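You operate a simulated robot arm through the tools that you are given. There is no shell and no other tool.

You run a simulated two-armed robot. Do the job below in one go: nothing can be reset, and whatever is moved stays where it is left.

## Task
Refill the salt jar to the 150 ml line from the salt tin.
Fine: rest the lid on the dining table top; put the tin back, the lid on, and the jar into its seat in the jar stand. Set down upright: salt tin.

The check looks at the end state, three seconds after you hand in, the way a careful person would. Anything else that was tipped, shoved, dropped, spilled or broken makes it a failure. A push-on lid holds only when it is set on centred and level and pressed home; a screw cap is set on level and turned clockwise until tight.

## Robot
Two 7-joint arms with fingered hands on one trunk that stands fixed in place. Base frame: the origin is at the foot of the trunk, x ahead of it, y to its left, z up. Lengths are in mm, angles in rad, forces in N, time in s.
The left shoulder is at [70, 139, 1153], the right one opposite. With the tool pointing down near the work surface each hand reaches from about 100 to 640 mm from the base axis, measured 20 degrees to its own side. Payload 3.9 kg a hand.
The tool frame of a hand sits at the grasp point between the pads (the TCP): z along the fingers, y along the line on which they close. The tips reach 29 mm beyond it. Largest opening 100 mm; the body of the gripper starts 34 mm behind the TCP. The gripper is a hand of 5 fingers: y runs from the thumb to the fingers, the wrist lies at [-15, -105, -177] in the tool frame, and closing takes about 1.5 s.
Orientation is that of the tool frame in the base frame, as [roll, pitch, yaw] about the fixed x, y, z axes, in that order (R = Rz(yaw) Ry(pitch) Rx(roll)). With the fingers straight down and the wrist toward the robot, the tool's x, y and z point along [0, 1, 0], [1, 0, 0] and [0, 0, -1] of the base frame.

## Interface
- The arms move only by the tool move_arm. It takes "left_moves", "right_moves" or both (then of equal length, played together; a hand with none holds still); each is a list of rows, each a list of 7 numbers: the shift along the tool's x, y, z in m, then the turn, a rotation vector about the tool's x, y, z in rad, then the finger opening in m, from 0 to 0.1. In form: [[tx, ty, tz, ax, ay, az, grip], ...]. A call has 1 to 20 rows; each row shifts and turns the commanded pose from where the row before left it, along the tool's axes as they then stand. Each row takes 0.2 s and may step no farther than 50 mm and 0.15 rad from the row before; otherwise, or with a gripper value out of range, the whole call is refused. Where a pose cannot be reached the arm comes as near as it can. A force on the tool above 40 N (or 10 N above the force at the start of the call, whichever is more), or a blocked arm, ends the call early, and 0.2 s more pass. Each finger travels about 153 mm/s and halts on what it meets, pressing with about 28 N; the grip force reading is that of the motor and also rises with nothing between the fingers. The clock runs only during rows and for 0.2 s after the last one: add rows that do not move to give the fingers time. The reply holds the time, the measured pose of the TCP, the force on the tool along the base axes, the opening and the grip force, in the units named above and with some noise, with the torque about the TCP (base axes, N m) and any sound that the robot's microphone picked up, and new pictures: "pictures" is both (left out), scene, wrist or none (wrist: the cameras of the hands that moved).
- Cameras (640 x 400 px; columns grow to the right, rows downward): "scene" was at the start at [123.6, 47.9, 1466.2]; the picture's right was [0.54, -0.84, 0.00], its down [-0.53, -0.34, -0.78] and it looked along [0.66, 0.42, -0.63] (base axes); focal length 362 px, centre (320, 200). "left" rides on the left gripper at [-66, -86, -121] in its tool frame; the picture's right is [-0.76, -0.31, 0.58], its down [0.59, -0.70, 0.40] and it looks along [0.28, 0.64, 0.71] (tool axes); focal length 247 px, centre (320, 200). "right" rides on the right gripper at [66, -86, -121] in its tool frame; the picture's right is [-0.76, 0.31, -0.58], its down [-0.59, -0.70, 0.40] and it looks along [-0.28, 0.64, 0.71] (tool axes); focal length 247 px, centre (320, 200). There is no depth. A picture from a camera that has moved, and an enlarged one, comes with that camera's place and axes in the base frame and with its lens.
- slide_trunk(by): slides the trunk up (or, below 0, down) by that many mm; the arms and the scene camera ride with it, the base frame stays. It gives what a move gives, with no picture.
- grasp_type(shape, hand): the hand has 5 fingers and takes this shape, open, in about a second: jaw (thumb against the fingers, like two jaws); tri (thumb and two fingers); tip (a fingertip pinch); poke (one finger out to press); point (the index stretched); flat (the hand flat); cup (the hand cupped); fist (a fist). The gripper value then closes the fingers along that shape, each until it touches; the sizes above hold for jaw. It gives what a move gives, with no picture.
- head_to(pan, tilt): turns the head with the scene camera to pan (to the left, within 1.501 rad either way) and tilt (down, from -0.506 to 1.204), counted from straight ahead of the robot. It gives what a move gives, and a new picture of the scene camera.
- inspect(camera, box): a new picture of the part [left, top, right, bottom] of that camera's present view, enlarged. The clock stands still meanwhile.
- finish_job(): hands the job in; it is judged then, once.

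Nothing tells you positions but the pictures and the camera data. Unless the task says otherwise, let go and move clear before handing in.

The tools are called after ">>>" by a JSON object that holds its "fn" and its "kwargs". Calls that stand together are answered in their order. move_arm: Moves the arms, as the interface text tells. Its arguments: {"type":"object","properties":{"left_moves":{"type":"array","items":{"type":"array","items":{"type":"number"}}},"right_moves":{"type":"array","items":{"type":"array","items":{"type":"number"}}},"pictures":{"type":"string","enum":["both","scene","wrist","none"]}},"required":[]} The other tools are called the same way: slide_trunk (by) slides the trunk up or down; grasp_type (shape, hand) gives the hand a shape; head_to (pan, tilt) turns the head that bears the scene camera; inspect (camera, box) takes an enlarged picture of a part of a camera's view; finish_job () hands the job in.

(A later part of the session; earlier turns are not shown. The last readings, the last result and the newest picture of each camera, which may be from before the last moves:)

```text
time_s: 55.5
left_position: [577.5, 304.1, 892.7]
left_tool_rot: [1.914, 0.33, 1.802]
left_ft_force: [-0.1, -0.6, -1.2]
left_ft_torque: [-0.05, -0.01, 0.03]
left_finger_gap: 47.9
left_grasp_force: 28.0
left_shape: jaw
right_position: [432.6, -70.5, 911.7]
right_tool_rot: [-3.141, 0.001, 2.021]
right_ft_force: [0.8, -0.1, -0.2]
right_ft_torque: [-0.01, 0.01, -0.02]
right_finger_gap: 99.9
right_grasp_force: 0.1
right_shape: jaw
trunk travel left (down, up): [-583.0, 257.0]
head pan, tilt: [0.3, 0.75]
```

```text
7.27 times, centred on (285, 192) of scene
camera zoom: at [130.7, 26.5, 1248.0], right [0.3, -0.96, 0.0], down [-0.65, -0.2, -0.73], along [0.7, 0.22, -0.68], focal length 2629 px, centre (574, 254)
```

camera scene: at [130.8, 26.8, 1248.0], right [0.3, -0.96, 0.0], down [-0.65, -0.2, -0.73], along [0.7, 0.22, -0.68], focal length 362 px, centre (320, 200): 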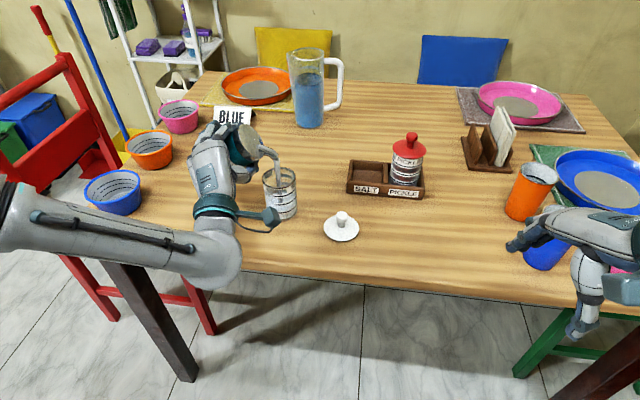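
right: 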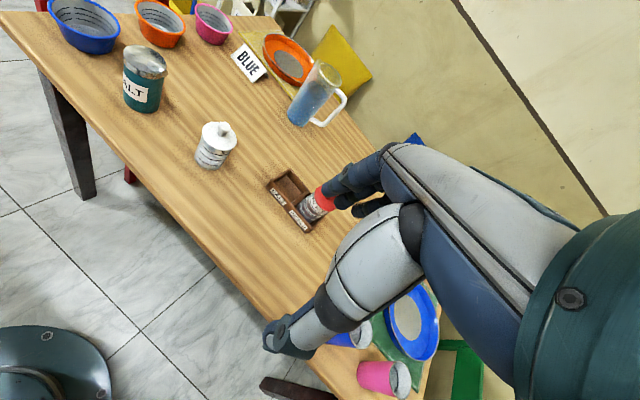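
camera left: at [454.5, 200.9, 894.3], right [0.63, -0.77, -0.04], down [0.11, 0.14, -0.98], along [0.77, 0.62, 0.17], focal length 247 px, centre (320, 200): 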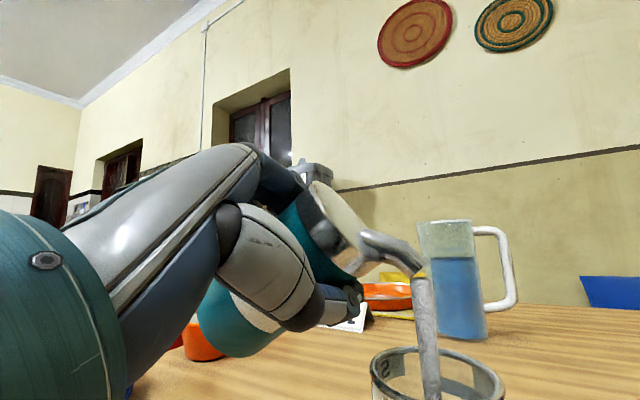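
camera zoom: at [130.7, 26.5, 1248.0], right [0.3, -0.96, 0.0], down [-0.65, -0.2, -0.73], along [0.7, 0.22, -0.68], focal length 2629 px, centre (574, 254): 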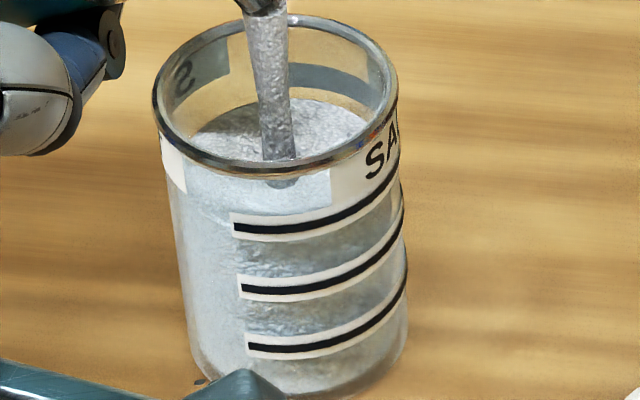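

About 135 ml now and still flowing. I'll take very short steps from here.

>>> {"fn": "move_arm", "kwargs": {"left_moves": [[0, 0, 0, 0, 0, 0, 0.03]], "pictures": "none"}}

>>> {"fn": "inspect", "kwargs": {"camera": "right", "box": [190, 0, 270, 80]}}

>>> {"fn": "inspect", "kwargs": {"camera": "scene", "box": [268, 165, 302, 220]}}

```text
time_s: 55.9
left_position: [576.9, 304.6, 893.4]
left_tool_rot: [1.914, 0.33, 1.8]
left_ft_force: [0.4, 0.7, -1.7]
left_ft_torque: [-0.03, -0.03, -0.02]
left_finger_gap: 47.8
left_grasp_force: 28.3
left_shape: jaw
right_position: [433.5, -69.8, 910.4]
right_tool_rot: [3.141, 0.001, 2.021]
right_ft_force: [0.1, 0.1, -0.4]
right_ft_torque: [0.0, -0.02, 0.01]
right_finger_gap: 99.9
right_grasp_force: 0.0
right_shape: jaw
trunk travel left (down, up): [-583.0, 257.0]
head pan, tilt: [0.3, 0.75]
```

```text
5.00 times, centred on (230, 40) of right
camera zoom: at [327.6, -48.3, 1030.3], right [0.61, -0.55, 0.58], down [-0.38, -0.84, -0.4], along [0.7, 0.02, -0.71], focal length 1235 px, centre (770, 1000)
```

zoom: 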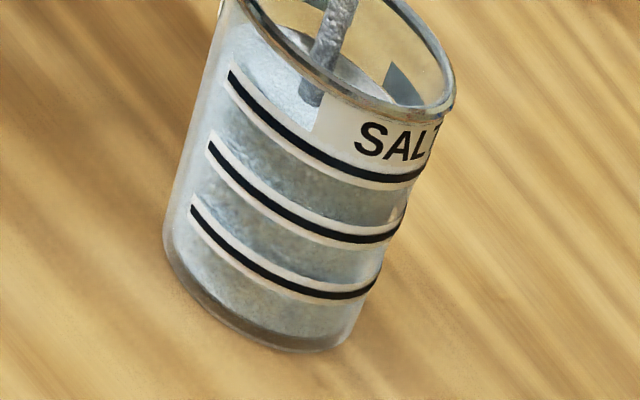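

```text
7.27 times, centred on (285, 192) of scene
camera zoom: at [130.7, 26.4, 1248.0], right [0.3, -0.96, 0.0], down [-0.65, -0.2, -0.73], along [0.7, 0.22, -0.68], focal length 2629 px, centre (574, 254)
```

zoom: 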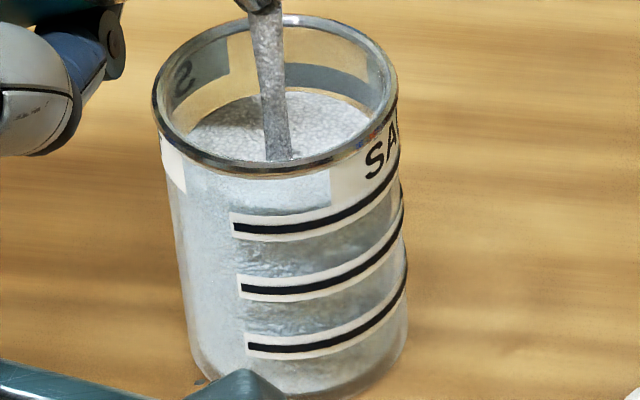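

Around 140 ml now. One more short hold.

>>> {"fn": "move_arm", "kwargs": {"left_moves": [[0, 0, 0, 0, 0, 0, 0.03]], "pictures": "none"}}

>>> {"fn": "inspect", "kwargs": {"camera": "right", "box": [190, 0, 270, 80]}}

>>> {"fn": "inspect", "kwargs": {"camera": "scene", "box": [268, 165, 302, 220]}}

```text
time_s: 56.2
left_position: [577.1, 303.4, 893.1]
left_tool_rot: [1.914, 0.331, 1.799]
left_ft_force: [0.6, -0.4, -2.3]
left_ft_torque: [-0.01, -0.02, 0.0]
left_finger_gap: 47.7
left_grasp_force: 28.5
left_shape: jaw
right_position: [433.1, -70.7, 909.5]
right_tool_rot: [3.142, 0.0, 2.019]
right_ft_force: [0.1, -0.8, 1.3]
right_ft_torque: [-0.03, 0.01, -0.01]
right_finger_gap: 99.8
right_grasp_force: 0.0
right_shape: jaw
trunk travel left (down, up): [-583.0, 257.0]
head pan, tilt: [0.3, 0.75]
```

```text
5.00 times, centred on (230, 40) of right
camera zoom: at [327.6, -48.3, 1030.3], right [0.61, -0.55, 0.58], down [-0.38, -0.84, -0.4], along [0.7, 0.02, -0.71], focal length 1235 px, centre (770, 1000)
```

zoom: 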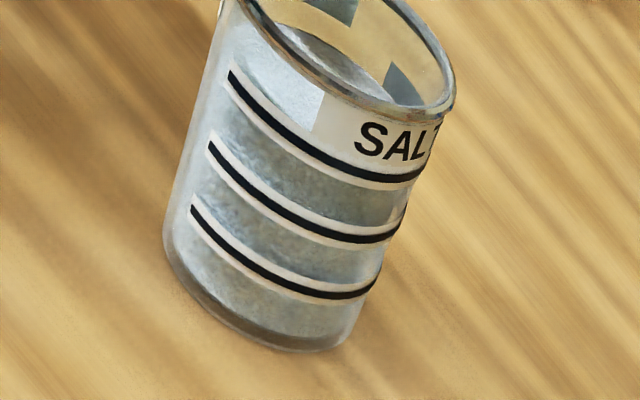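

```text
7.27 times, centred on (285, 192) of scene
camera zoom: at [130.7, 26.4, 1248.0], right [0.3, -0.96, 0.0], down [-0.65, -0.2, -0.73], along [0.7, 0.22, -0.68], focal length 2629 px, centre (574, 254)
```

zoom: 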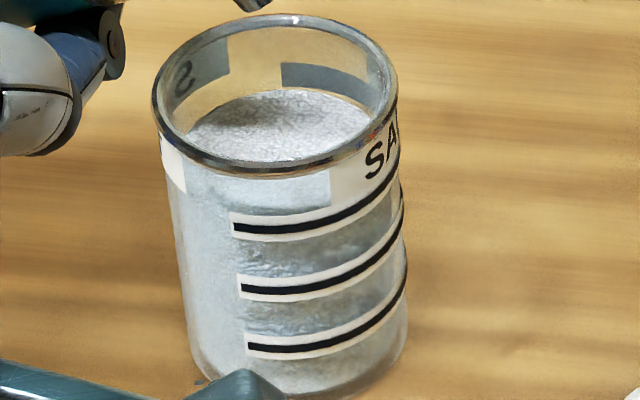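

The flow stopped with the surface at the lower edge of the top line's band (about 140 ml). A final 1.2° of tilt should add about 10 ml.

>>> {"fn": "move_arm", "kwargs": {"left_moves": [[-0.0004, -0.0005, 0.0002, 0, 0.0069, 0.01874, 0.03], [0, 0, 0, 0, 0, 0, 0.03], [0, 0, 0, 0, 0, 0, 0.03]], "pictures": "none"}}

>>> {"fn": "inspect", "kwargs": {"camera": "right", "box": [190, 0, 270, 80]}}

>>> {"fn": "inspect", "kwargs": {"camera": "scene", "box": [268, 165, 302, 220]}}

```text
time_s: 57.0
left_position: [578.3, 302.9, 893.1]
left_tool_rot: [1.913, 0.308, 1.801]
left_ft_force: [-0.4, 0.5, -2.3]
left_ft_torque: [-0.04, 0.0, 0.02]
left_finger_gap: 47.8
left_grasp_force: 27.8
left_shape: jaw
right_position: [433.2, -70.9, 909.3]
right_tool_rot: [3.14, 0.0, 2.021]
right_ft_force: [-0.2, 0.1, -0.6]
right_ft_torque: [-0.02, -0.01, 0.0]
right_finger_gap: 99.8
right_grasp_force: 0.1
right_shape: jaw
trunk travel left (down, up): [-583.0, 257.0]
head pan, tilt: [0.3, 0.75]
```

```text
5.00 times, centred on (230, 40) of right
camera zoom: at [327.6, -48.4, 1030.3], right [0.61, -0.55, 0.58], down [-0.38, -0.84, -0.4], along [0.7, 0.02, -0.71], focal length 1235 px, centre (770, 1000)
```

zoom: 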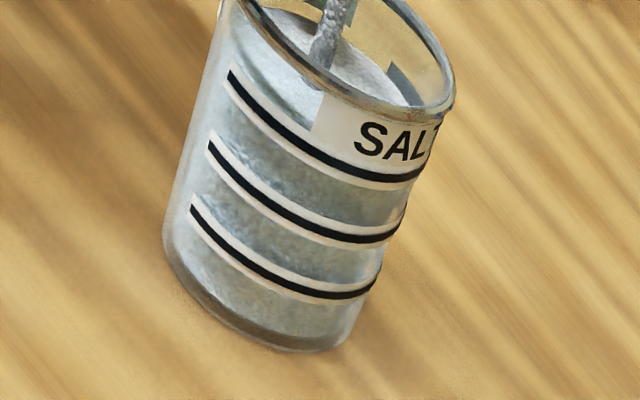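

```text
7.27 times, centred on (285, 192) of scene
camera zoom: at [130.7, 26.2, 1248.0], right [0.3, -0.96, 0.0], down [-0.65, -0.2, -0.73], along [0.7, 0.22, -0.68], focal length 2629 px, centre (574, 254)
```

zoom: 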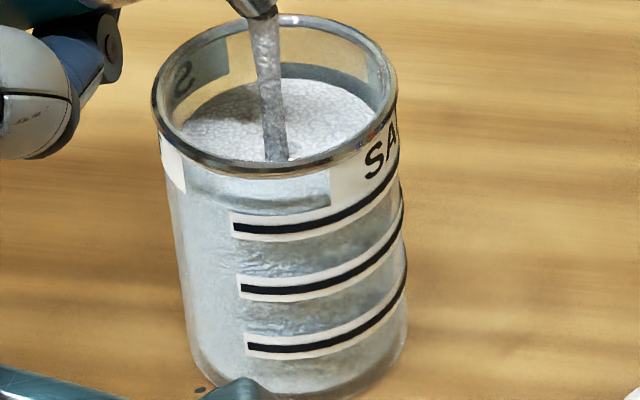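

The surface is now at about the top line at the back wall. Before any more time passes I'll look as closely as possible.

>>> {"fn": "inspect", "kwargs": {"camera": "right", "box": [205, 0, 245, 40]}}

>>> {"fn": "inspect", "kwargs": {"camera": "scene", "box": [274, 165, 304, 205]}}

>>> {"fn": "inspect", "kwargs": {"camera": "left", "box": [380, 280, 540, 400]}}

```text
10.00 times, centred on (225, 20) of right
camera zoom: at [327.6, -48.4, 1030.3], right [0.61, -0.55, 0.58], down [-0.38, -0.84, -0.4], along [0.7, 0.02, -0.71], focal length 2470 px, centre (1270, 2000)
```

zoom: 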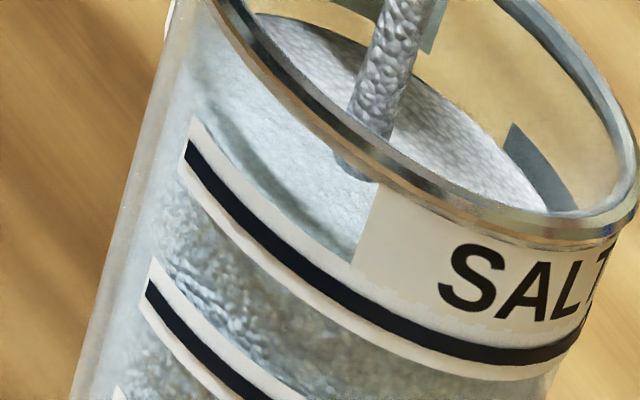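

```text
10.00 times, centred on (289, 185) of scene
camera zoom: at [130.7, 26.2, 1248.0], right [0.3, -0.96, 0.0], down [-0.65, -0.2, -0.73], along [0.7, 0.22, -0.68], focal length 3615 px, centre (630, 350)
```

zoom: 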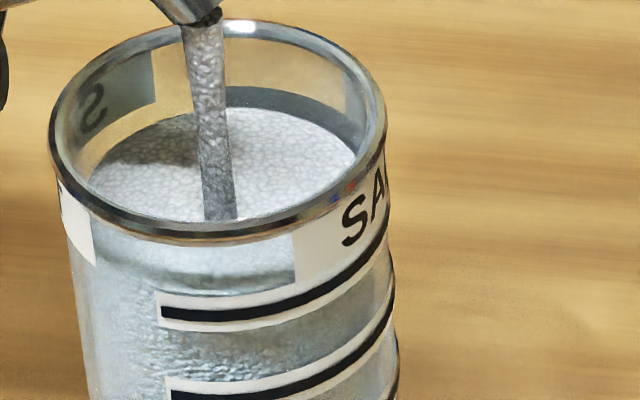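

```text
3.33 times, centred on (460, 340) of left
camera zoom: at [455.6, 197.1, 874.3], right [0.63, -0.74, -0.23], down [0.06, 0.34, -0.94], along [0.78, 0.57, 0.26], focal length 823 px, centre (-147, -267)
```

zoom: 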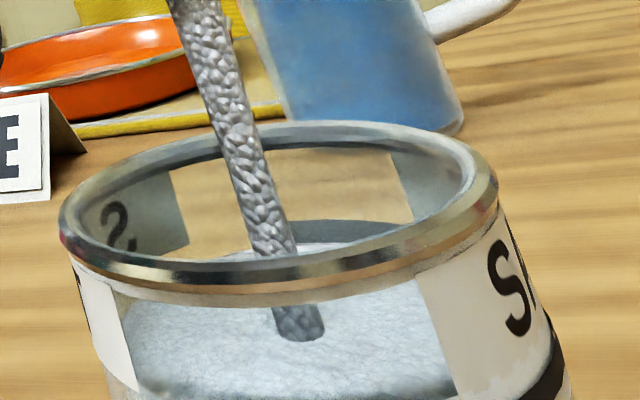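

I judge the surface to be at or just above the top line, so the pour must stop now. I'll tilt back at once, with the tip staying over the jar.

>>> {"fn": "move_arm", "kwargs": {"left_moves": [[0, 0, 0, 0, -0.0518, -0.1404, 0.03], [0, 0, 0, 0, -0.0518, -0.1404, 0.03], [0, 0, 0, 0, -0.0518, -0.1404, 0.03]], "pictures": "scene"}}

>>> {"fn": "inspect", "kwargs": {"camera": "scene", "box": [268, 165, 302, 220]}}

>>> {"fn": "inspect", "kwargs": {"camera": "right", "box": [205, 0, 245, 40]}}

```text
time_s: 57.9
left_position: [578.1, 304.0, 893.2]
left_tool_rot: [1.911, 0.761, 1.795]
left_ft_force: [-0.6, 0.3, -3.0]
left_ft_torque: [0.01, 0.02, -0.03]
left_finger_gap: 47.8
left_grasp_force: 28.3
left_shape: jaw
right_position: [433.9, -69.7, 908.6]
right_tool_rot: [-3.141, 0.001, 2.02]
right_ft_force: [0.7, 0.0, 0.4]
right_ft_torque: [0.05, -0.01, 0.03]
right_finger_gap: 99.5
right_grasp_force: 0.1
right_shape: jaw
trunk travel left (down, up): [-583.0, 257.0]
head pan, tilt: [0.3, 0.75]
camera scene: at [130.8, 26.2, 1248.0], right [0.3, -0.96, 0.0], down [-0.65, -0.2, -0.73], along [0.7, 0.22, -0.68], focal length 362 px, centre (320, 200)
```

scene: 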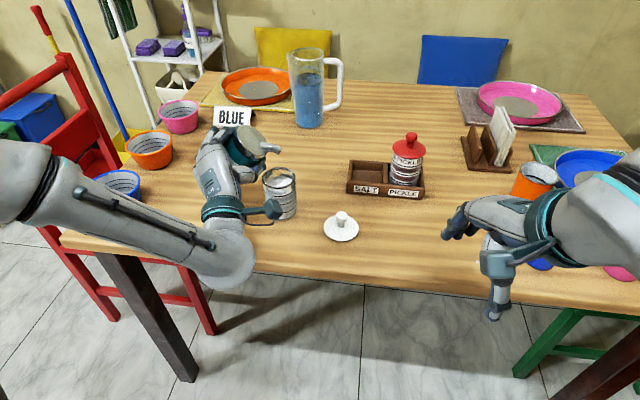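

```text
7.27 times, centred on (285, 192) of scene
camera zoom: at [130.8, 26.2, 1248.0], right [0.3, -0.96, 0.0], down [-0.65, -0.2, -0.73], along [0.7, 0.22, -0.68], focal length 2629 px, centre (574, 254)
```

zoom: 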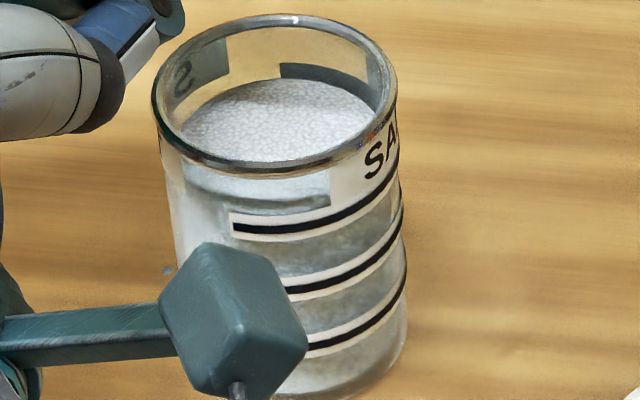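

```text
10.00 times, centred on (225, 20) of right
camera zoom: at [327.6, -48.5, 1030.3], right [0.61, -0.55, 0.58], down [-0.38, -0.84, -0.4], along [0.7, 0.02, -0.71], focal length 2470 px, centre (1270, 2000)
```

zoom: 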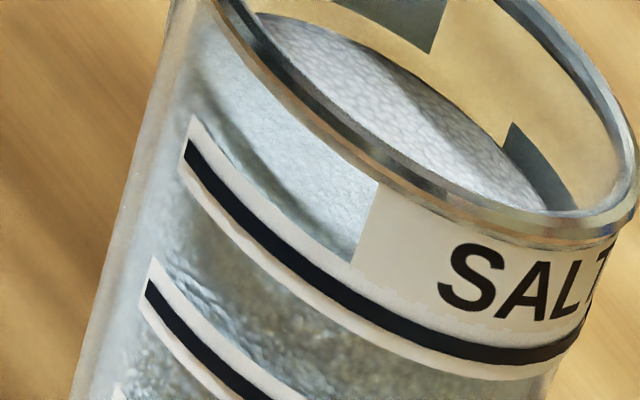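

The flow has stopped and the level is steady near the top line. I'll bring the tin back upright while moving it away from the jar.

>>> {"fn": "move_arm", "kwargs": {"left_moves": [[0.002, 0.0074, -0.0033, 0, -0.0468, -0.127, 0.03], [0.0009, 0.0076, -0.0033, 0, -0.0468, -0.127, 0.03], [-0.0002, 0.0076, -0.0033, 0, -0.0468, -0.127, 0.03], [-0.0014, 0.0075, -0.0033, 0, -0.0468, -0.127, 0.03], [-0.0025, 0.0073, -0.0032, 0, -0.0468, -0.127, 0.03], [-0.0035, 0.0069, -0.0031, 0, -0.0468, -0.127, 0.03], [0, 0, 0, 0, 0, 0, 0.03]]}}

>>> {"fn": "inspect", "kwargs": {"camera": "scene", "box": [160, 100, 360, 230]}}

>>> {"fn": "inspect", "kwargs": {"camera": "right", "box": [180, 0, 280, 80]}}

```text
time_s: 59.5
left_position: [563.7, 342.3, 921.6]
left_tool_rot: [0.132, 1.562, 0.012]
left_ft_force: [-0.1, -0.3, -1.7]
left_ft_torque: [-0.01, -0.01, -0.02]
left_finger_gap: 48.2
left_grasp_force: 28.2
left_shape: jaw
right_position: [432.4, -70.0, 909.1]
right_tool_rot: [3.141, -0.001, 2.019]
right_ft_force: [0.0, 0.1, 0.4]
right_ft_torque: [0.04, 0.01, 0.04]
right_finger_gap: 99.9
right_grasp_force: 0.1
right_shape: jaw
trunk travel left (down, up): [-583.0, 257.0]
head pan, tilt: [0.3, 0.75]
camera scene: at [130.9, 26.2, 1248.0], right [0.3, -0.96, 0.0], down [-0.65, -0.2, -0.73], along [0.7, 0.22, -0.68], focal length 362 px, centre (320, 200)
camera left: at [433.5, 271.6, 984.8], right [0.53, -0.37, 0.76], down [0.32, -0.75, -0.59], along [0.79, 0.55, -0.28], focal length 247 px, centre (320, 200)
```

scene: 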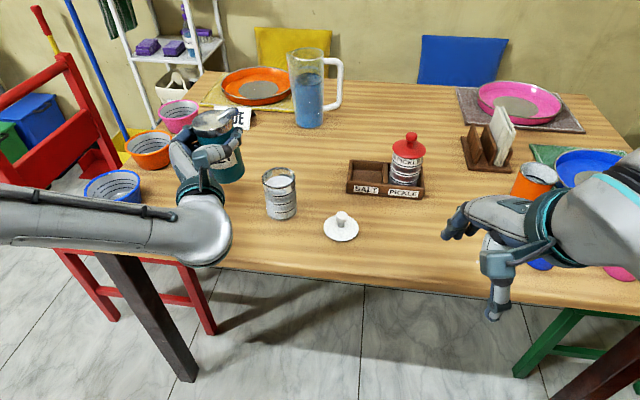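
left: 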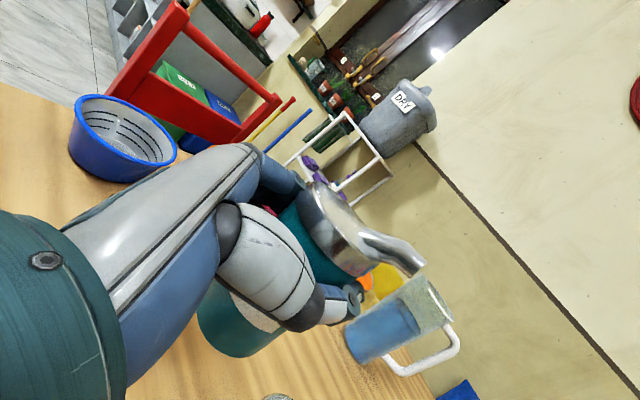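

```text
3.08 times, centred on (260, 165) of scene
camera zoom: at [130.9, 26.2, 1248.0], right [0.3, -0.96, 0.0], down [-0.65, -0.2, -0.73], along [0.7, 0.22, -0.68], focal length 1112 px, centre (505, 308)
```

zoom: 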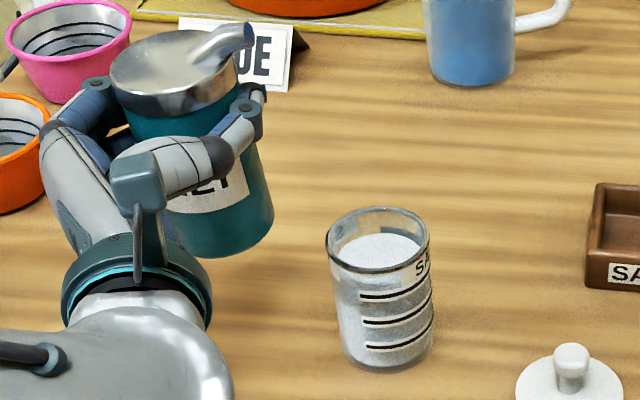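

```text
5.00 times, centred on (230, 40) of right
camera zoom: at [327.7, -48.4, 1030.3], right [0.61, -0.55, 0.58], down [-0.38, -0.84, -0.4], along [0.7, 0.02, -0.71], focal length 1235 px, centre (770, 1000)
```

zoom: 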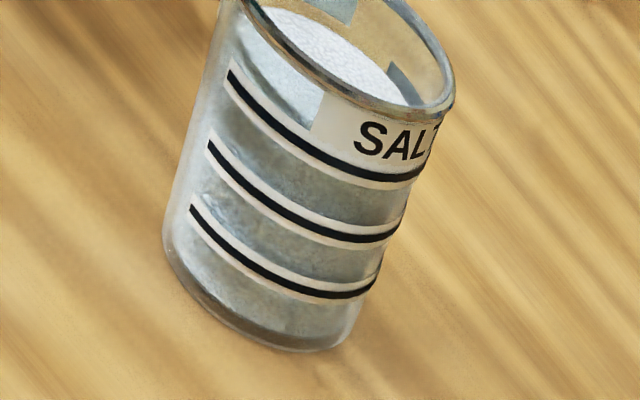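

The tin is upright and clear of the jar. I'll carry it back over its original spot and start lowering.

>>> {"fn": "move_arm", "kwargs": {"left_moves": [[0, 0.0208, -0.0119, 0, 0, 0, 0.03], [0, 0.0208, -0.0119, 0, 0, 0, 0.03], [0, 0.0208, -0.0119, 0, 0, 0, 0.03], [0, 0, 0, 0, 0, 0, 0.03], [0.03, 0, 0, 0, 0, 0, 0.03], [0.03, 0, 0, 0, 0, 0, 0.03], [0.02, 0, 0, 0, 0, 0, 0.03], [0.008, 0, 0, 0, 0, 0, 0.03], [0, 0, 0, 0, 0, 0, 0.03]]}}

>>> {"fn": "inspect", "kwargs": {"camera": "scene", "box": [80, 120, 320, 270]}}

```text
time_s: 61.5
left_position: [537.2, 410.6, 831.2]
left_tool_rot: [0.264, 1.562, 0.143]
left_ft_force: [0.2, 0.2, -2.0]
left_ft_torque: [-0.01, 0.03, 0.0]
left_finger_gap: 48.0
left_grasp_force: 27.9
left_shape: jaw
right_position: [433.6, -70.8, 909.4]
right_tool_rot: [3.14, 0.0, 2.019]
right_ft_force: [-0.2, -0.8, 0.2]
right_ft_torque: [0.0, -0.05, 0.01]
right_finger_gap: 100.0
right_grasp_force: 0.0
right_shape: jaw
trunk travel left (down, up): [-583.0, 257.0]
head pan, tilt: [0.3, 0.75]
camera scene: at [130.6, 26.3, 1248.0], right [0.3, -0.96, 0.0], down [-0.65, -0.2, -0.73], along [0.7, 0.22, -0.68], focal length 362 px, centre (320, 200)
camera left: at [405.9, 338.4, 895.0], right [0.53, -0.38, 0.76], down [0.32, -0.74, -0.59], along [0.79, 0.55, -0.27], focal length 247 px, centre (320, 200)
```

scene: 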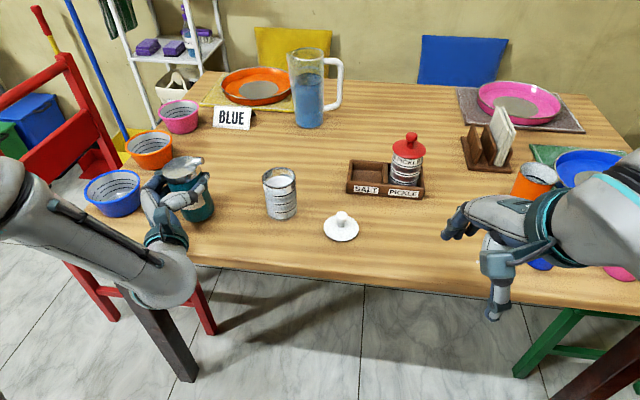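
left: 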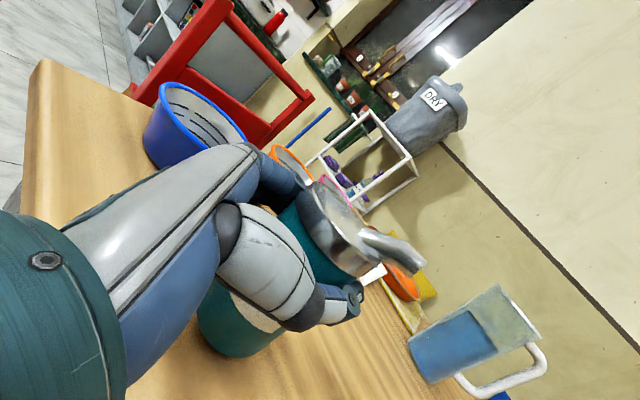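

```text
2.67 times, centred on (200, 195) of scene
camera zoom: at [130.6, 26.3, 1248.0], right [0.3, -0.96, 0.0], down [-0.65, -0.2, -0.73], along [0.7, 0.22, -0.68], focal length 964 px, centre (640, 213)
```

zoom: 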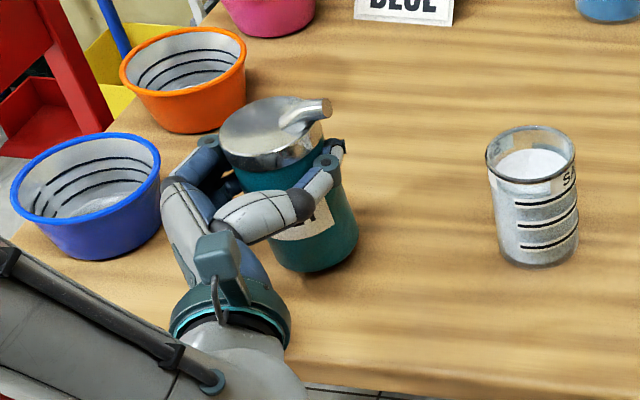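

The tin hangs just above the table. I'll lower in fine steps until contact.

>>> {"fn": "move_arm", "kwargs": {"left_moves": [[0.003, 0, 0, 0, 0, 0, 0.03], [0.003, 0, 0, 0, 0, 0, 0.03], [0, 0, 0, 0, 0, 0, 0.03]], "pictures": "none"}}

>>> {"fn": "move_arm", "kwargs": {"left_moves": [[0.002, 0, 0, 0, 0, 0, 0.03], [0, 0, 0, 0, 0, 0, 0.03]], "pictures": "none"}}

>>> {"fn": "move_arm", "kwargs": {"left_moves": [[0.0015, 0, 0, 0, 0, 0, 0.03], [0, 0, 0, 0, 0, 0, 0.03]], "pictures": "none"}}

>>> {"fn": "inspect", "kwargs": {"camera": "scene", "box": [120, 130, 260, 250]}}

```text
time_s: 62.2
left_position: [536.5, 410.8, 825.1]
left_tool_rot: [0.469, 1.562, 0.348]
left_ft_force: [-0.1, -0.2, -3.2]
left_ft_torque: [0.04, 0.0, -0.01]
left_finger_gap: 47.8
left_grasp_force: 27.6
left_shape: jaw
right_position: [432.1, -69.7, 909.6]
right_tool_rot: [3.141, 0.002, 2.021]
right_ft_force: [-0.1, 1.0, 0.2]
right_ft_torque: [-0.02, 0.01, 0.02]
right_finger_gap: 99.9
right_grasp_force: 0.0
right_shape: jaw
trunk travel left (down, up): [-583.0, 257.0]
head pan, tilt: [0.3, 0.75]
```

```text
time_s: 62.9
left_position: [537.2, 410.4, 824.2]
left_tool_rot: [0.268, 1.56, 0.147]
left_ft_force: [0.4, 0.0, 2.4]
left_ft_torque: [0.04, -0.01, -0.04]
left_finger_gap: 48.0
left_grasp_force: 27.4
left_shape: jaw
right_position: [432.3, -71.3, 909.6]
right_tool_rot: [-3.141, 0.0, 2.022]
right_ft_force: [-1.1, 0.5, -0.9]
right_ft_torque: [0.02, 0.03, 0.01]
right_finger_gap: 99.7
right_grasp_force: 0.0
right_shape: jaw
trunk travel left (down, up): [-583.0, 257.0]
head pan, tilt: [0.3, 0.75]
```

```text
time_s: 63.5
left_position: [536.6, 410.0, 823.9]
left_tool_rot: [0.253, 1.558, 0.133]
left_ft_force: [1.9, 0.1, 7.6]
left_ft_torque: [0.22, -0.08, -0.09]
left_finger_gap: 48.0
left_grasp_force: 28.2
left_shape: jaw
right_position: [432.3, -70.7, 909.3]
right_tool_rot: [3.139, -0.001, 2.022]
right_ft_force: [-0.5, 0.1, 0.0]
right_ft_torque: [-0.01, -0.02, -0.02]
right_finger_gap: 100.0
right_grasp_force: 0.1
right_shape: jaw
trunk travel left (down, up): [-583.0, 257.0]
head pan, tilt: [0.3, 0.75]
```

```text
3.33 times, centred on (190, 190) of scene
camera zoom: at [129.7, 25.5, 1248.2], right [0.3, -0.96, 0.0], down [-0.65, -0.2, -0.73], along [0.7, 0.22, -0.68], focal length 1205 px, centre (753, 233)
```

zoom: 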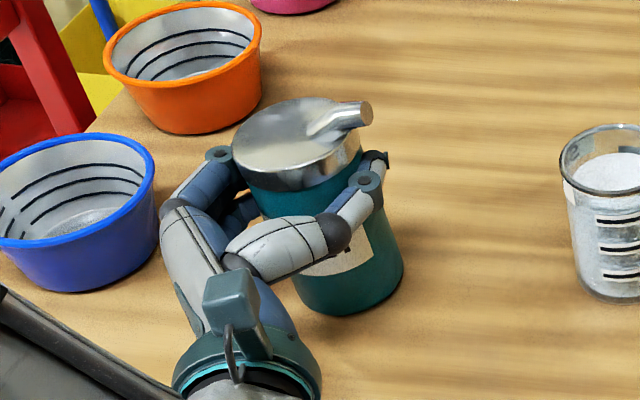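

The tin is in contact with the table. I'll relieve the pressure slightly and open the hand gradually.

>>> {"fn": "move_arm", "kwargs": {"left_moves": [[-0.001, 0, 0, 0, 0, 0, 0.048], [0, 0, 0, 0, 0, 0, 0.055], [0, 0, 0, 0, 0, 0, 0.062], [0, 0, 0, 0, 0, 0, 0.07], [0, 0, 0, 0, 0, 0, 0.078], [0, 0, 0, 0, 0, 0, 0.085], [0, 0, 0, 0, 0, 0, 0.085]]}}

>>> {"fn": "inspect", "kwargs": {"camera": "scene", "box": [120, 130, 260, 250]}}

```text
time_s: 65.0
left_position: [536.9, 410.9, 823.0]
left_tool_rot: [0.37, 1.562, 0.247]
left_ft_force: [0.3, 0.4, -0.3]
left_ft_torque: [0.01, 0.0, 0.01]
left_finger_gap: 84.6
left_grasp_force: 0.0
left_shape: jaw
right_position: [431.2, -69.8, 909.7]
right_tool_rot: [3.141, 0.002, 2.022]
right_ft_force: [0.4, 0.5, 0.2]
right_ft_torque: [-0.01, -0.03, 0.0]
right_finger_gap: 99.6
right_grasp_force: 0.0
right_shape: jaw
trunk travel left (down, up): [-583.0, 257.0]
head pan, tilt: [0.3, 0.75]
camera scene: at [130.5, 26.2, 1248.0], right [0.3, -0.96, 0.0], down [-0.65, -0.2, -0.73], along [0.7, 0.22, -0.68], focal length 362 px, centre (320, 200)
camera left: at [405.8, 339.0, 887.0], right [0.53, -0.38, 0.76], down [0.32, -0.74, -0.59], along [0.79, 0.55, -0.27], focal length 247 px, centre (320, 200)
```

scene: 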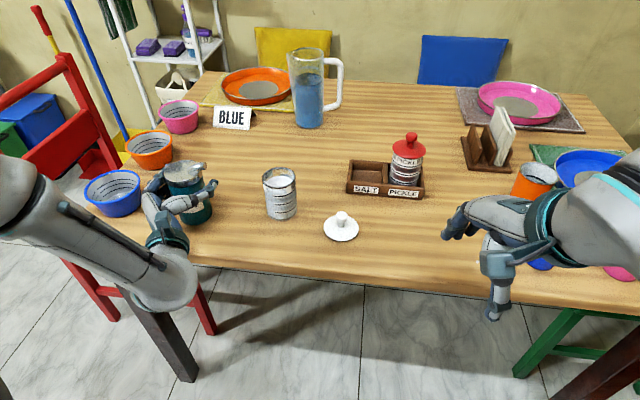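
left: 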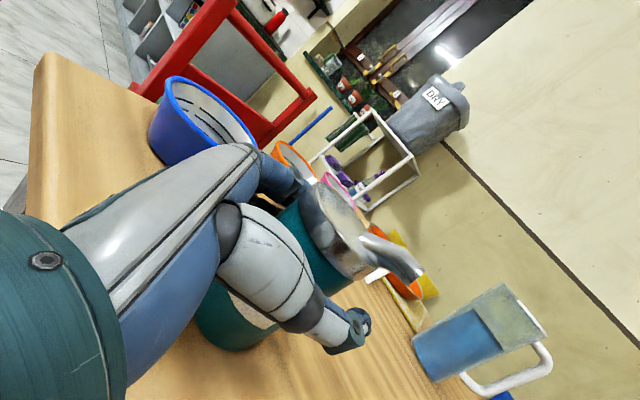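

```text
3.33 times, centred on (190, 190) of scene
camera zoom: at [130.5, 26.2, 1248.0], right [0.3, -0.96, 0.0], down [-0.65, -0.2, -0.73], along [0.7, 0.22, -0.68], focal length 1205 px, centre (753, 233)
```

zoom: 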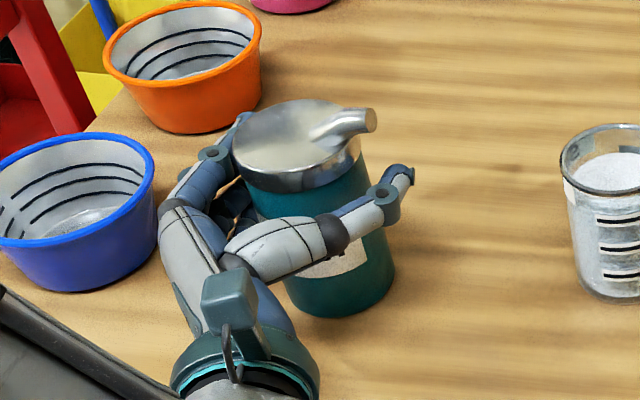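

The tin stands upright and is released. I'll back the hand straight out, away from the tin.

>>> {"fn": "move_arm", "kwargs": {"left_moves": [[0, 0, -0.01, 0, 0, 0, 0.088], [0, 0, -0.018, 0, 0, 0, 0.088], [0, 0, -0.018, 0, 0, 0, 0.088], [0, 0, -0.018, 0, 0, 0, 0.088], [0, 0, 0, 0, 0, 0, 0.088]], "pictures": "none"}}

>>> {"fn": "inspect", "kwargs": {"camera": "scene", "box": [80, 120, 320, 270]}}

```text
time_s: 66.2
left_position: [474.9, 415.7, 821.2]
left_tool_rot: [0.453, 1.561, 0.332]
left_ft_force: [0.2, -0.6, -0.6]
left_ft_torque: [-0.01, -0.02, -0.01]
left_finger_gap: 87.8
left_grasp_force: 0.0
left_shape: jaw
right_position: [433.9, -69.3, 908.7]
right_tool_rot: [-3.141, 0.0, 2.02]
right_ft_force: [-0.2, -0.3, 0.8]
right_ft_torque: [0.01, 0.01, 0.04]
right_finger_gap: 99.6
right_grasp_force: 0.1
right_shape: jaw
trunk travel left (down, up): [-583.0, 257.0]
head pan, tilt: [0.3, 0.75]
```

```text
2.67 times, centred on (200, 195) of scene
camera zoom: at [130.6, 26.3, 1248.0], right [0.3, -0.96, 0.0], down [-0.65, -0.2, -0.73], along [0.7, 0.22, -0.68], focal length 964 px, centre (640, 213)
```

zoom: 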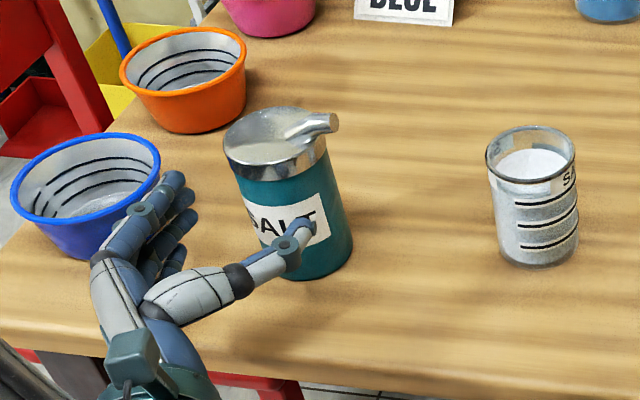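

The tin stands upright at its place. Next I'll raise the trunk and turn the left hand back to pointing down, to carry the open jar by a grip from above.

>>> {"fn": "slide_trunk", "kwargs": {"by": 92}}

>>> {"fn": "move_arm", "kwargs": {"left_moves": [[-0.03, 0, 0, 0, 0, 0, 0.09], [-0.03, 0, 0, 0, 0, 0, 0.1], [-0.03, 0, 0, 0, 0, 0, 0.1], [0, -0.0262, 0.0176, 0, 0, 0, 0.1], [0, -0.0262, 0.0176, 0, 0, 0, 0.1], [0, -0.0262, 0.0176, 0, 0, 0, 0.1], [0, 0, 0, -0.095, 0, 0, 0.1], [0, 0, 0, -0.095, 0, 0, 0.1], [0, 0, 0, 0, 0, 0, 0.1]]}}

```text
time_s: 67.5
left_position: [476.1, 416.7, 913.1]
left_tool_rot: [0.359, 1.563, 0.239]
left_ft_force: [-0.3, -0.2, 0.1]
left_ft_torque: [-0.02, -0.04, -0.02]
left_finger_gap: 87.9
left_grasp_force: 0.0
left_shape: jaw
right_position: [432.7, -70.6, 1000.7]
right_tool_rot: [-3.141, 0.001, 2.022]
right_ft_force: [0.3, -0.1, -0.4]
right_ft_torque: [-0.01, 0.01, 0.02]
right_finger_gap: 99.5
right_grasp_force: 0.1
right_shape: jaw
trunk travel left (down, up): [-675.0, 165.0]
head pan, tilt: [0.3, 0.75]
```

```text
time_s: 69.5
left_position: [516.9, 332.2, 1002.6]
left_tool_rot: [0.294, 1.563, 0.367]
left_ft_force: [-0.5, 0.0, -0.2]
left_ft_torque: [0.02, -0.01, 0.01]
left_finger_gap: 99.8
left_grasp_force: 0.1
left_shape: jaw
right_position: [432.5, -69.9, 1002.0]
right_tool_rot: [-3.141, 0.003, 2.021]
right_ft_force: [0.2, -0.6, -0.4]
right_ft_torque: [0.0, -0.01, 0.01]
right_finger_gap: 99.8
right_grasp_force: 0.1
right_shape: jaw
trunk travel left (down, up): [-675.0, 165.0]
head pan, tilt: [0.3, 0.75]
camera scene: at [130.2, 26.6, 1340.0], right [0.3, -0.96, 0.0], down [-0.65, -0.2, -0.73], along [0.7, 0.22, -0.68], focal length 362 px, centre (320, 200)
camera left: at [403.0, 237.7, 1066.4], right [0.59, -0.27, 0.76], down [0.45, -0.67, -0.59], along [0.67, 0.69, -0.28], focal length 247 px, centre (320, 200)
```

scene: 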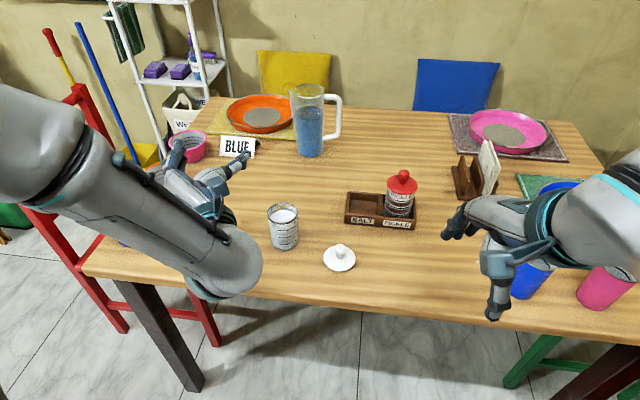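
left: 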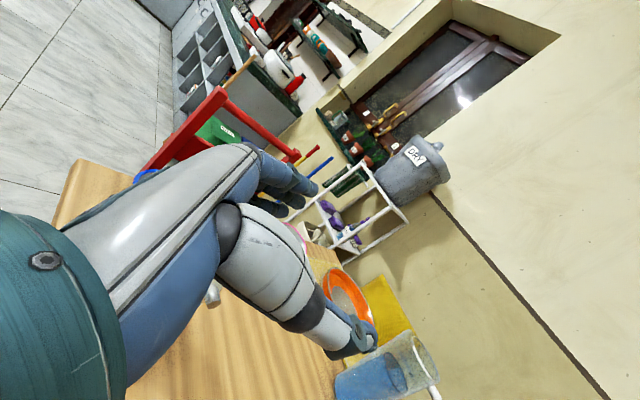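

>>> {"fn": "move_arm", "kwargs": {"left_moves": [[0, 0, 0, 0.0866, 0.0866, 0.0866, 0.1], [0, 0, 0, 0.0866, 0.0866, 0.0866, 0.1], [0, 0, 0, 0.0866, 0.0866, 0.0866, 0.1], [0, 0, 0, 0.0866, 0.0866, 0.0866, 0.1], [0, 0, 0, 0.0866, 0.0866, 0.0866, 0.1], [0, 0, 0, 0.0866, 0.0866, 0.0866, 0.1], [0, 0, 0, 0.0866, 0.0866, 0.0866, 0.1], [0, 0, 0, 0.0866, 0.0866, 0.0866, 0.1], [0, 0, 0, 0.0866, 0.0866, 0.0866, 0.1], [0, 0, 0, 0.0866, 0.0866, 0.0866, 0.1], [0, 0, 0, 0.0866, 0.0866, 0.0866, 0.1], [0, 0, 0, 0.0866, 0.0866, 0.0866, 0.1], [0, 0, 0, 0.0866, 0.0866, 0.0866, 0.1], [0, 0, 0, 0.0838, 0.0838, 0.0838, 0.1], [0, 0, 0, 0, 0, 0, 0.1]]}}

>>> {"fn": "inspect", "kwargs": {"camera": "scene", "box": [262, 198, 306, 254]}}

>>> {"fn": "inspect", "kwargs": {"camera": "right", "box": [170, 20, 270, 120]}}

```text
time_s: 72.7
left_position: [516.3, 334.0, 1003.7]
left_tool_rot: [3.125, 0.023, 1.647]
left_ft_force: [-0.1, 0.2, -0.3]
left_ft_torque: [-0.01, 0.04, -0.02]
left_finger_gap: 99.9
left_grasp_force: 0.0
left_shape: jaw
right_position: [432.5, -70.7, 1001.7]
right_tool_rot: [3.14, 0.0, 2.021]
right_ft_force: [-0.8, 1.2, -0.3]
right_ft_torque: [-0.02, -0.01, 0.01]
right_finger_gap: 99.6
right_grasp_force: 0.1
right_shape: jaw
trunk travel left (down, up): [-675.0, 165.0]
head pan, tilt: [0.3, 0.75]
camera scene: at [130.3, 26.2, 1340.0], right [0.3, -0.96, 0.0], down [-0.65, -0.2, -0.73], along [0.7, 0.22, -0.68], focal length 362 px, centre (320, 200)
camera left: at [433.4, 263.9, 1125.0], right [-0.24, -0.79, -0.56], down [-0.74, 0.53, -0.42], along [0.63, 0.32, -0.71], focal length 247 px, centre (320, 200)
```

scene: 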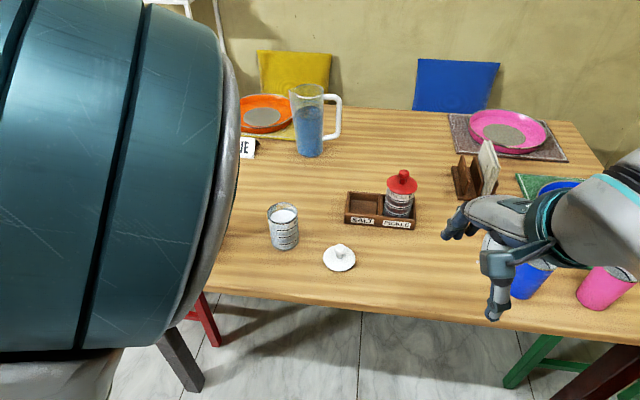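
left: 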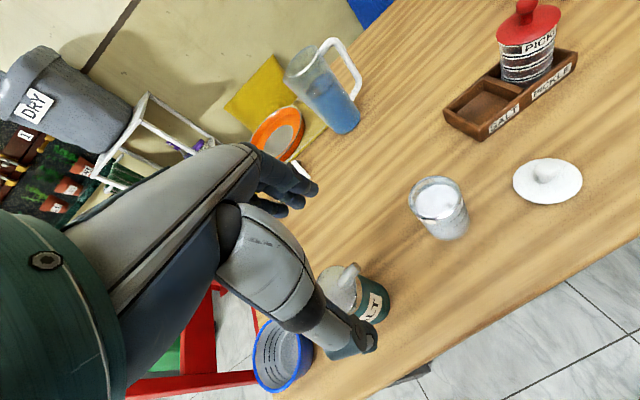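

```text
7.14 times, centred on (284, 226) of scene
camera zoom: at [130.3, 26.2, 1340.0], right [0.3, -0.96, 0.0], down [-0.65, -0.2, -0.73], along [0.7, 0.22, -0.68], focal length 2582 px, centre (577, 14)
```

zoom: 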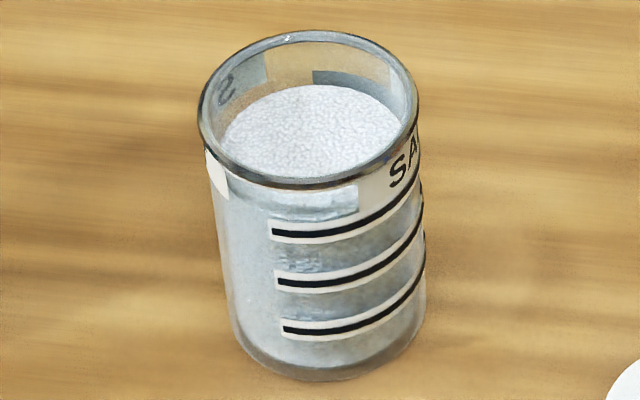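

```text
4.00 times, centred on (220, 70) of right
camera zoom: at [327.3, -48.4, 1122.4], right [0.61, -0.55, 0.58], down [-0.38, -0.84, -0.4], along [0.7, 0.02, -0.71], focal length 988 px, centre (720, 720)
```

zoom: 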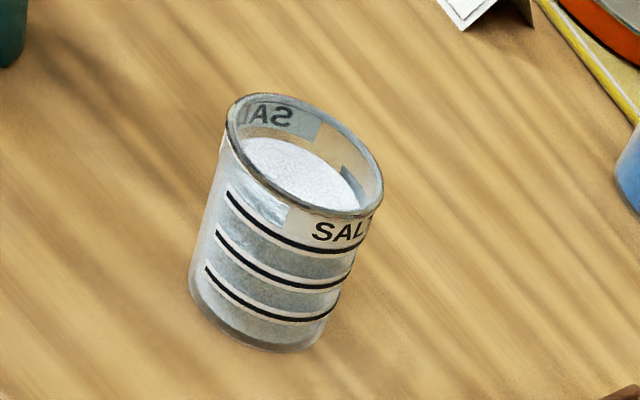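

The hand points down again, and the level reads at the top line within a couple of mm. I'll square up the tool and move over the open jar.

>>> {"fn": "move_arm", "kwargs": {"left_moves": [[0, 0, 0, 0.0166, 0.023, 0, 0.1], [-0.031, 0.0226, 0, 0, 0, 0, 0.1], [-0.031, 0.0226, 0, 0, 0, 0, 0.1], [-0.031, 0.0226, 0, 0, 0, 0, 0.1], [0, 0, 0.04, 0, 0, 0, 0.1], [0, 0, 0.04, 0, 0, 0, 0.1], [0, 0, 0, 0, 0, 0, 0.1]]}}

>>> {"fn": "inspect", "kwargs": {"camera": "left", "box": [220, 140, 480, 380]}}

>>> {"fn": "inspect", "kwargs": {"camera": "scene", "box": [220, 140, 380, 260]}}

```text
time_s: 74.3
left_position: [589.2, 250.7, 930.2]
left_tool_rot: [3.133, 0.021, 1.661]
left_ft_force: [0.8, 0.6, 0.1]
left_ft_torque: [0.03, 0.01, 0.0]
left_finger_gap: 99.9
left_grasp_force: 0.1
left_shape: jaw
right_position: [432.1, -69.5, 1002.1]
right_tool_rot: [3.139, 0.001, 2.02]
right_ft_force: [0.1, 0.5, 0.3]
right_ft_torque: [-0.05, -0.03, 0.02]
right_finger_gap: 99.6
right_grasp_force: 0.1
right_shape: jaw
trunk travel left (down, up): [-675.0, 165.0]
head pan, tilt: [0.3, 0.75]
camera scene: at [129.7, 25.6, 1340.1], right [0.3, -0.96, 0.0], down [-0.65, -0.2, -0.73], along [0.7, 0.22, -0.68], focal length 362 px, centre (320, 200)
camera left: at [508.9, 179.5, 1051.8], right [-0.23, -0.79, -0.56], down [-0.75, 0.51, -0.42], along [0.62, 0.33, -0.71], focal length 247 px, centre (320, 200)
```

scene: 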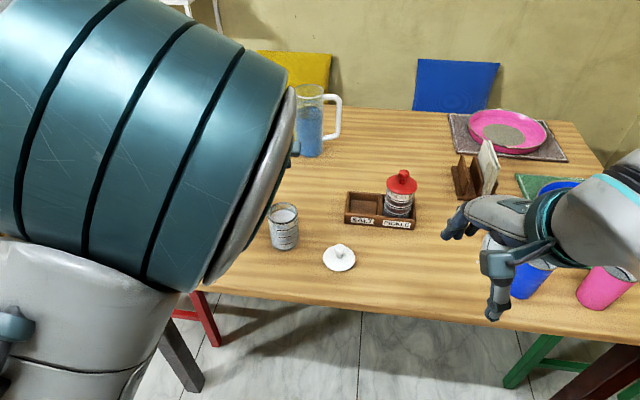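
left: 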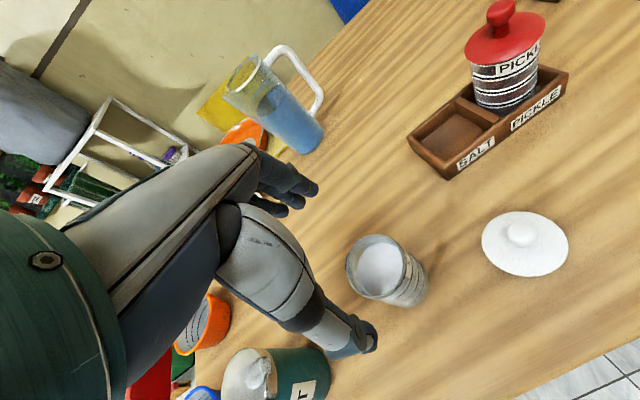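

```text
1.67 times, centred on (350, 260) of left
camera zoom: at [508.9, 179.5, 1051.8], right [-0.23, -0.79, -0.56], down [-0.75, 0.51, -0.42], along [0.62, 0.33, -0.71], focal length 412 px, centre (270, 100)
```

zoom: 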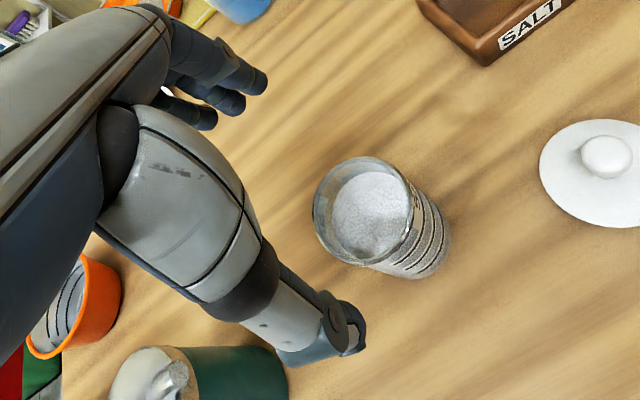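

```text
3.33 times, centred on (300, 200) of scene
camera zoom: at [129.7, 25.6, 1340.1], right [0.3, -0.96, 0.0], down [-0.65, -0.2, -0.73], along [0.7, 0.22, -0.68], focal length 1205 px, centre (387, 200)
```

zoom: 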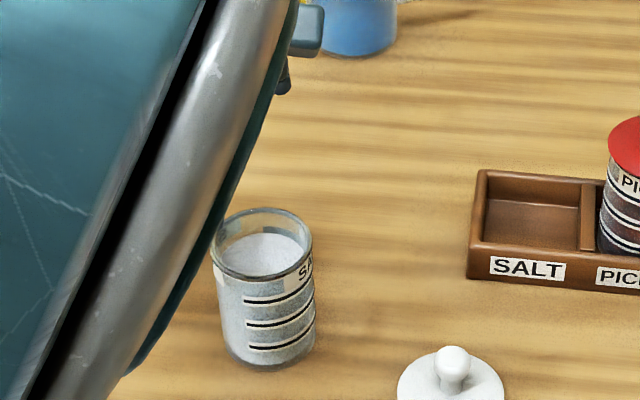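

The forearm now blocks part of the head camera's view. I'll turn the head to see the arm's posture.

>>> {"fn": "head_to", "kwargs": {"pan": 0.9, "tilt": 0.6}}

```text
time_s: 75.3
left_position: [588.2, 253.7, 925.5]
left_tool_rot: [3.141, 0.02, 1.667]
left_ft_force: [0.3, -0.1, 0.2]
left_ft_torque: [-0.02, 0.0, 0.04]
left_finger_gap: 99.9
left_grasp_force: 0.2
left_shape: jaw
right_position: [432.9, -70.9, 1001.3]
right_tool_rot: [3.142, 0.0, 2.02]
right_ft_force: [0.0, 0.8, -0.2]
right_ft_torque: [0.02, 0.03, -0.03]
right_finger_gap: 100.0
right_grasp_force: 0.1
right_shape: jaw
trunk travel left (down, up): [-675.0, 165.0]
head pan, tilt: [0.901, 0.6]
camera scene: at [106.2, 70.8, 1352.9], right [0.78, -0.62, 0.0], down [-0.35, -0.44, -0.82], along [0.51, 0.65, -0.57], focal length 362 px, centre (320, 200)
```

scene: 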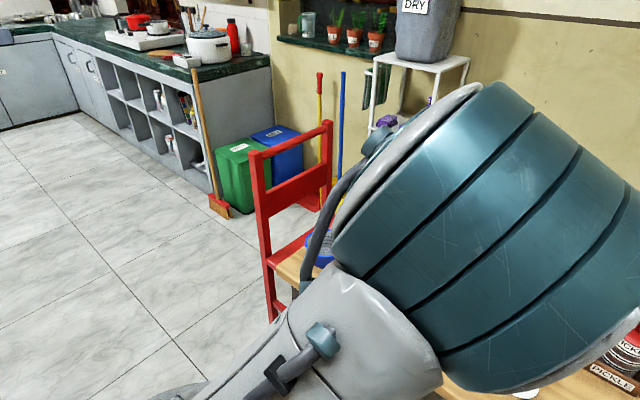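

The elbow has folded in close to the head, and the hand lags its target by some mm. I'll take the hand up and out to its starting area to recover a better elbow posture.

>>> {"fn": "move_arm", "kwargs": {"left_moves": [[0, 0, -0.04, 0, 0, 0, 0.1], [0, 0, -0.04, 0, 0, 0, 0.1], [0, 0, -0.04, 0, 0, 0, 0.1], [0.03, -0.035, -0.01, 0, 0, -0.05, 0.1], [0.03, -0.035, 0, 0, 0, -0.05, 0.1], [0.03, -0.035, 0, 0, 0, -0.05, 0.1], [0.03, -0.035, 0, 0, 0, -0.05, 0.1], [0.03, -0.03, 0, 0, 0, -0.05, 0.1], [0.03, -0.03, 0, 0, 0, -0.05, 0.1], [0, 0, 0, 0, 0, 0, 0.1]]}}

```text
time_s: 77.5
left_position: [404.4, 425.9, 1041.2]
left_tool_rot: [-3.137, -0.011, 1.941]
left_ft_force: [-0.1, 0.4, 0.1]
left_ft_torque: [0.02, 0.02, 0.01]
left_finger_gap: 100.0
left_grasp_force: 0.0
left_shape: jaw
left hand out of reach, approached as far as the arm can: row 5, 6, 7, 8, 9
right_position: [432.6, -70.0, 1000.6]
right_tool_rot: [3.14, -0.001, 2.022]
right_ft_force: [0.1, -0.1, -0.4]
right_ft_torque: [-0.03, -0.02, -0.02]
right_finger_gap: 99.8
right_grasp_force: 0.1
right_shape: jaw
trunk travel left (down, up): [-675.0, 165.0]
head pan, tilt: [0.901, 0.6]
camera scene: at [106.8, 70.5, 1352.9], right [0.78, -0.62, 0.0], down [-0.35, -0.44, -0.83], along [0.51, 0.65, -0.56], focal length 362 px, centre (320, 200)
camera left: at [350.4, 333.1, 1160.9], right [-0.02, -0.81, -0.59], down [-0.87, 0.3, -0.39], along [0.49, 0.5, -0.71], focal length 247 px, centre (320, 200)
```

scene: 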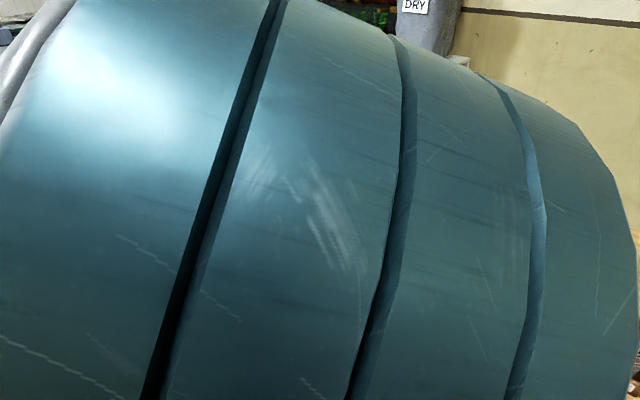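
left: 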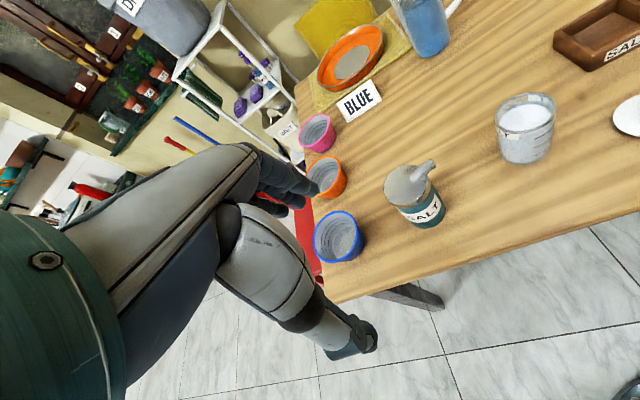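

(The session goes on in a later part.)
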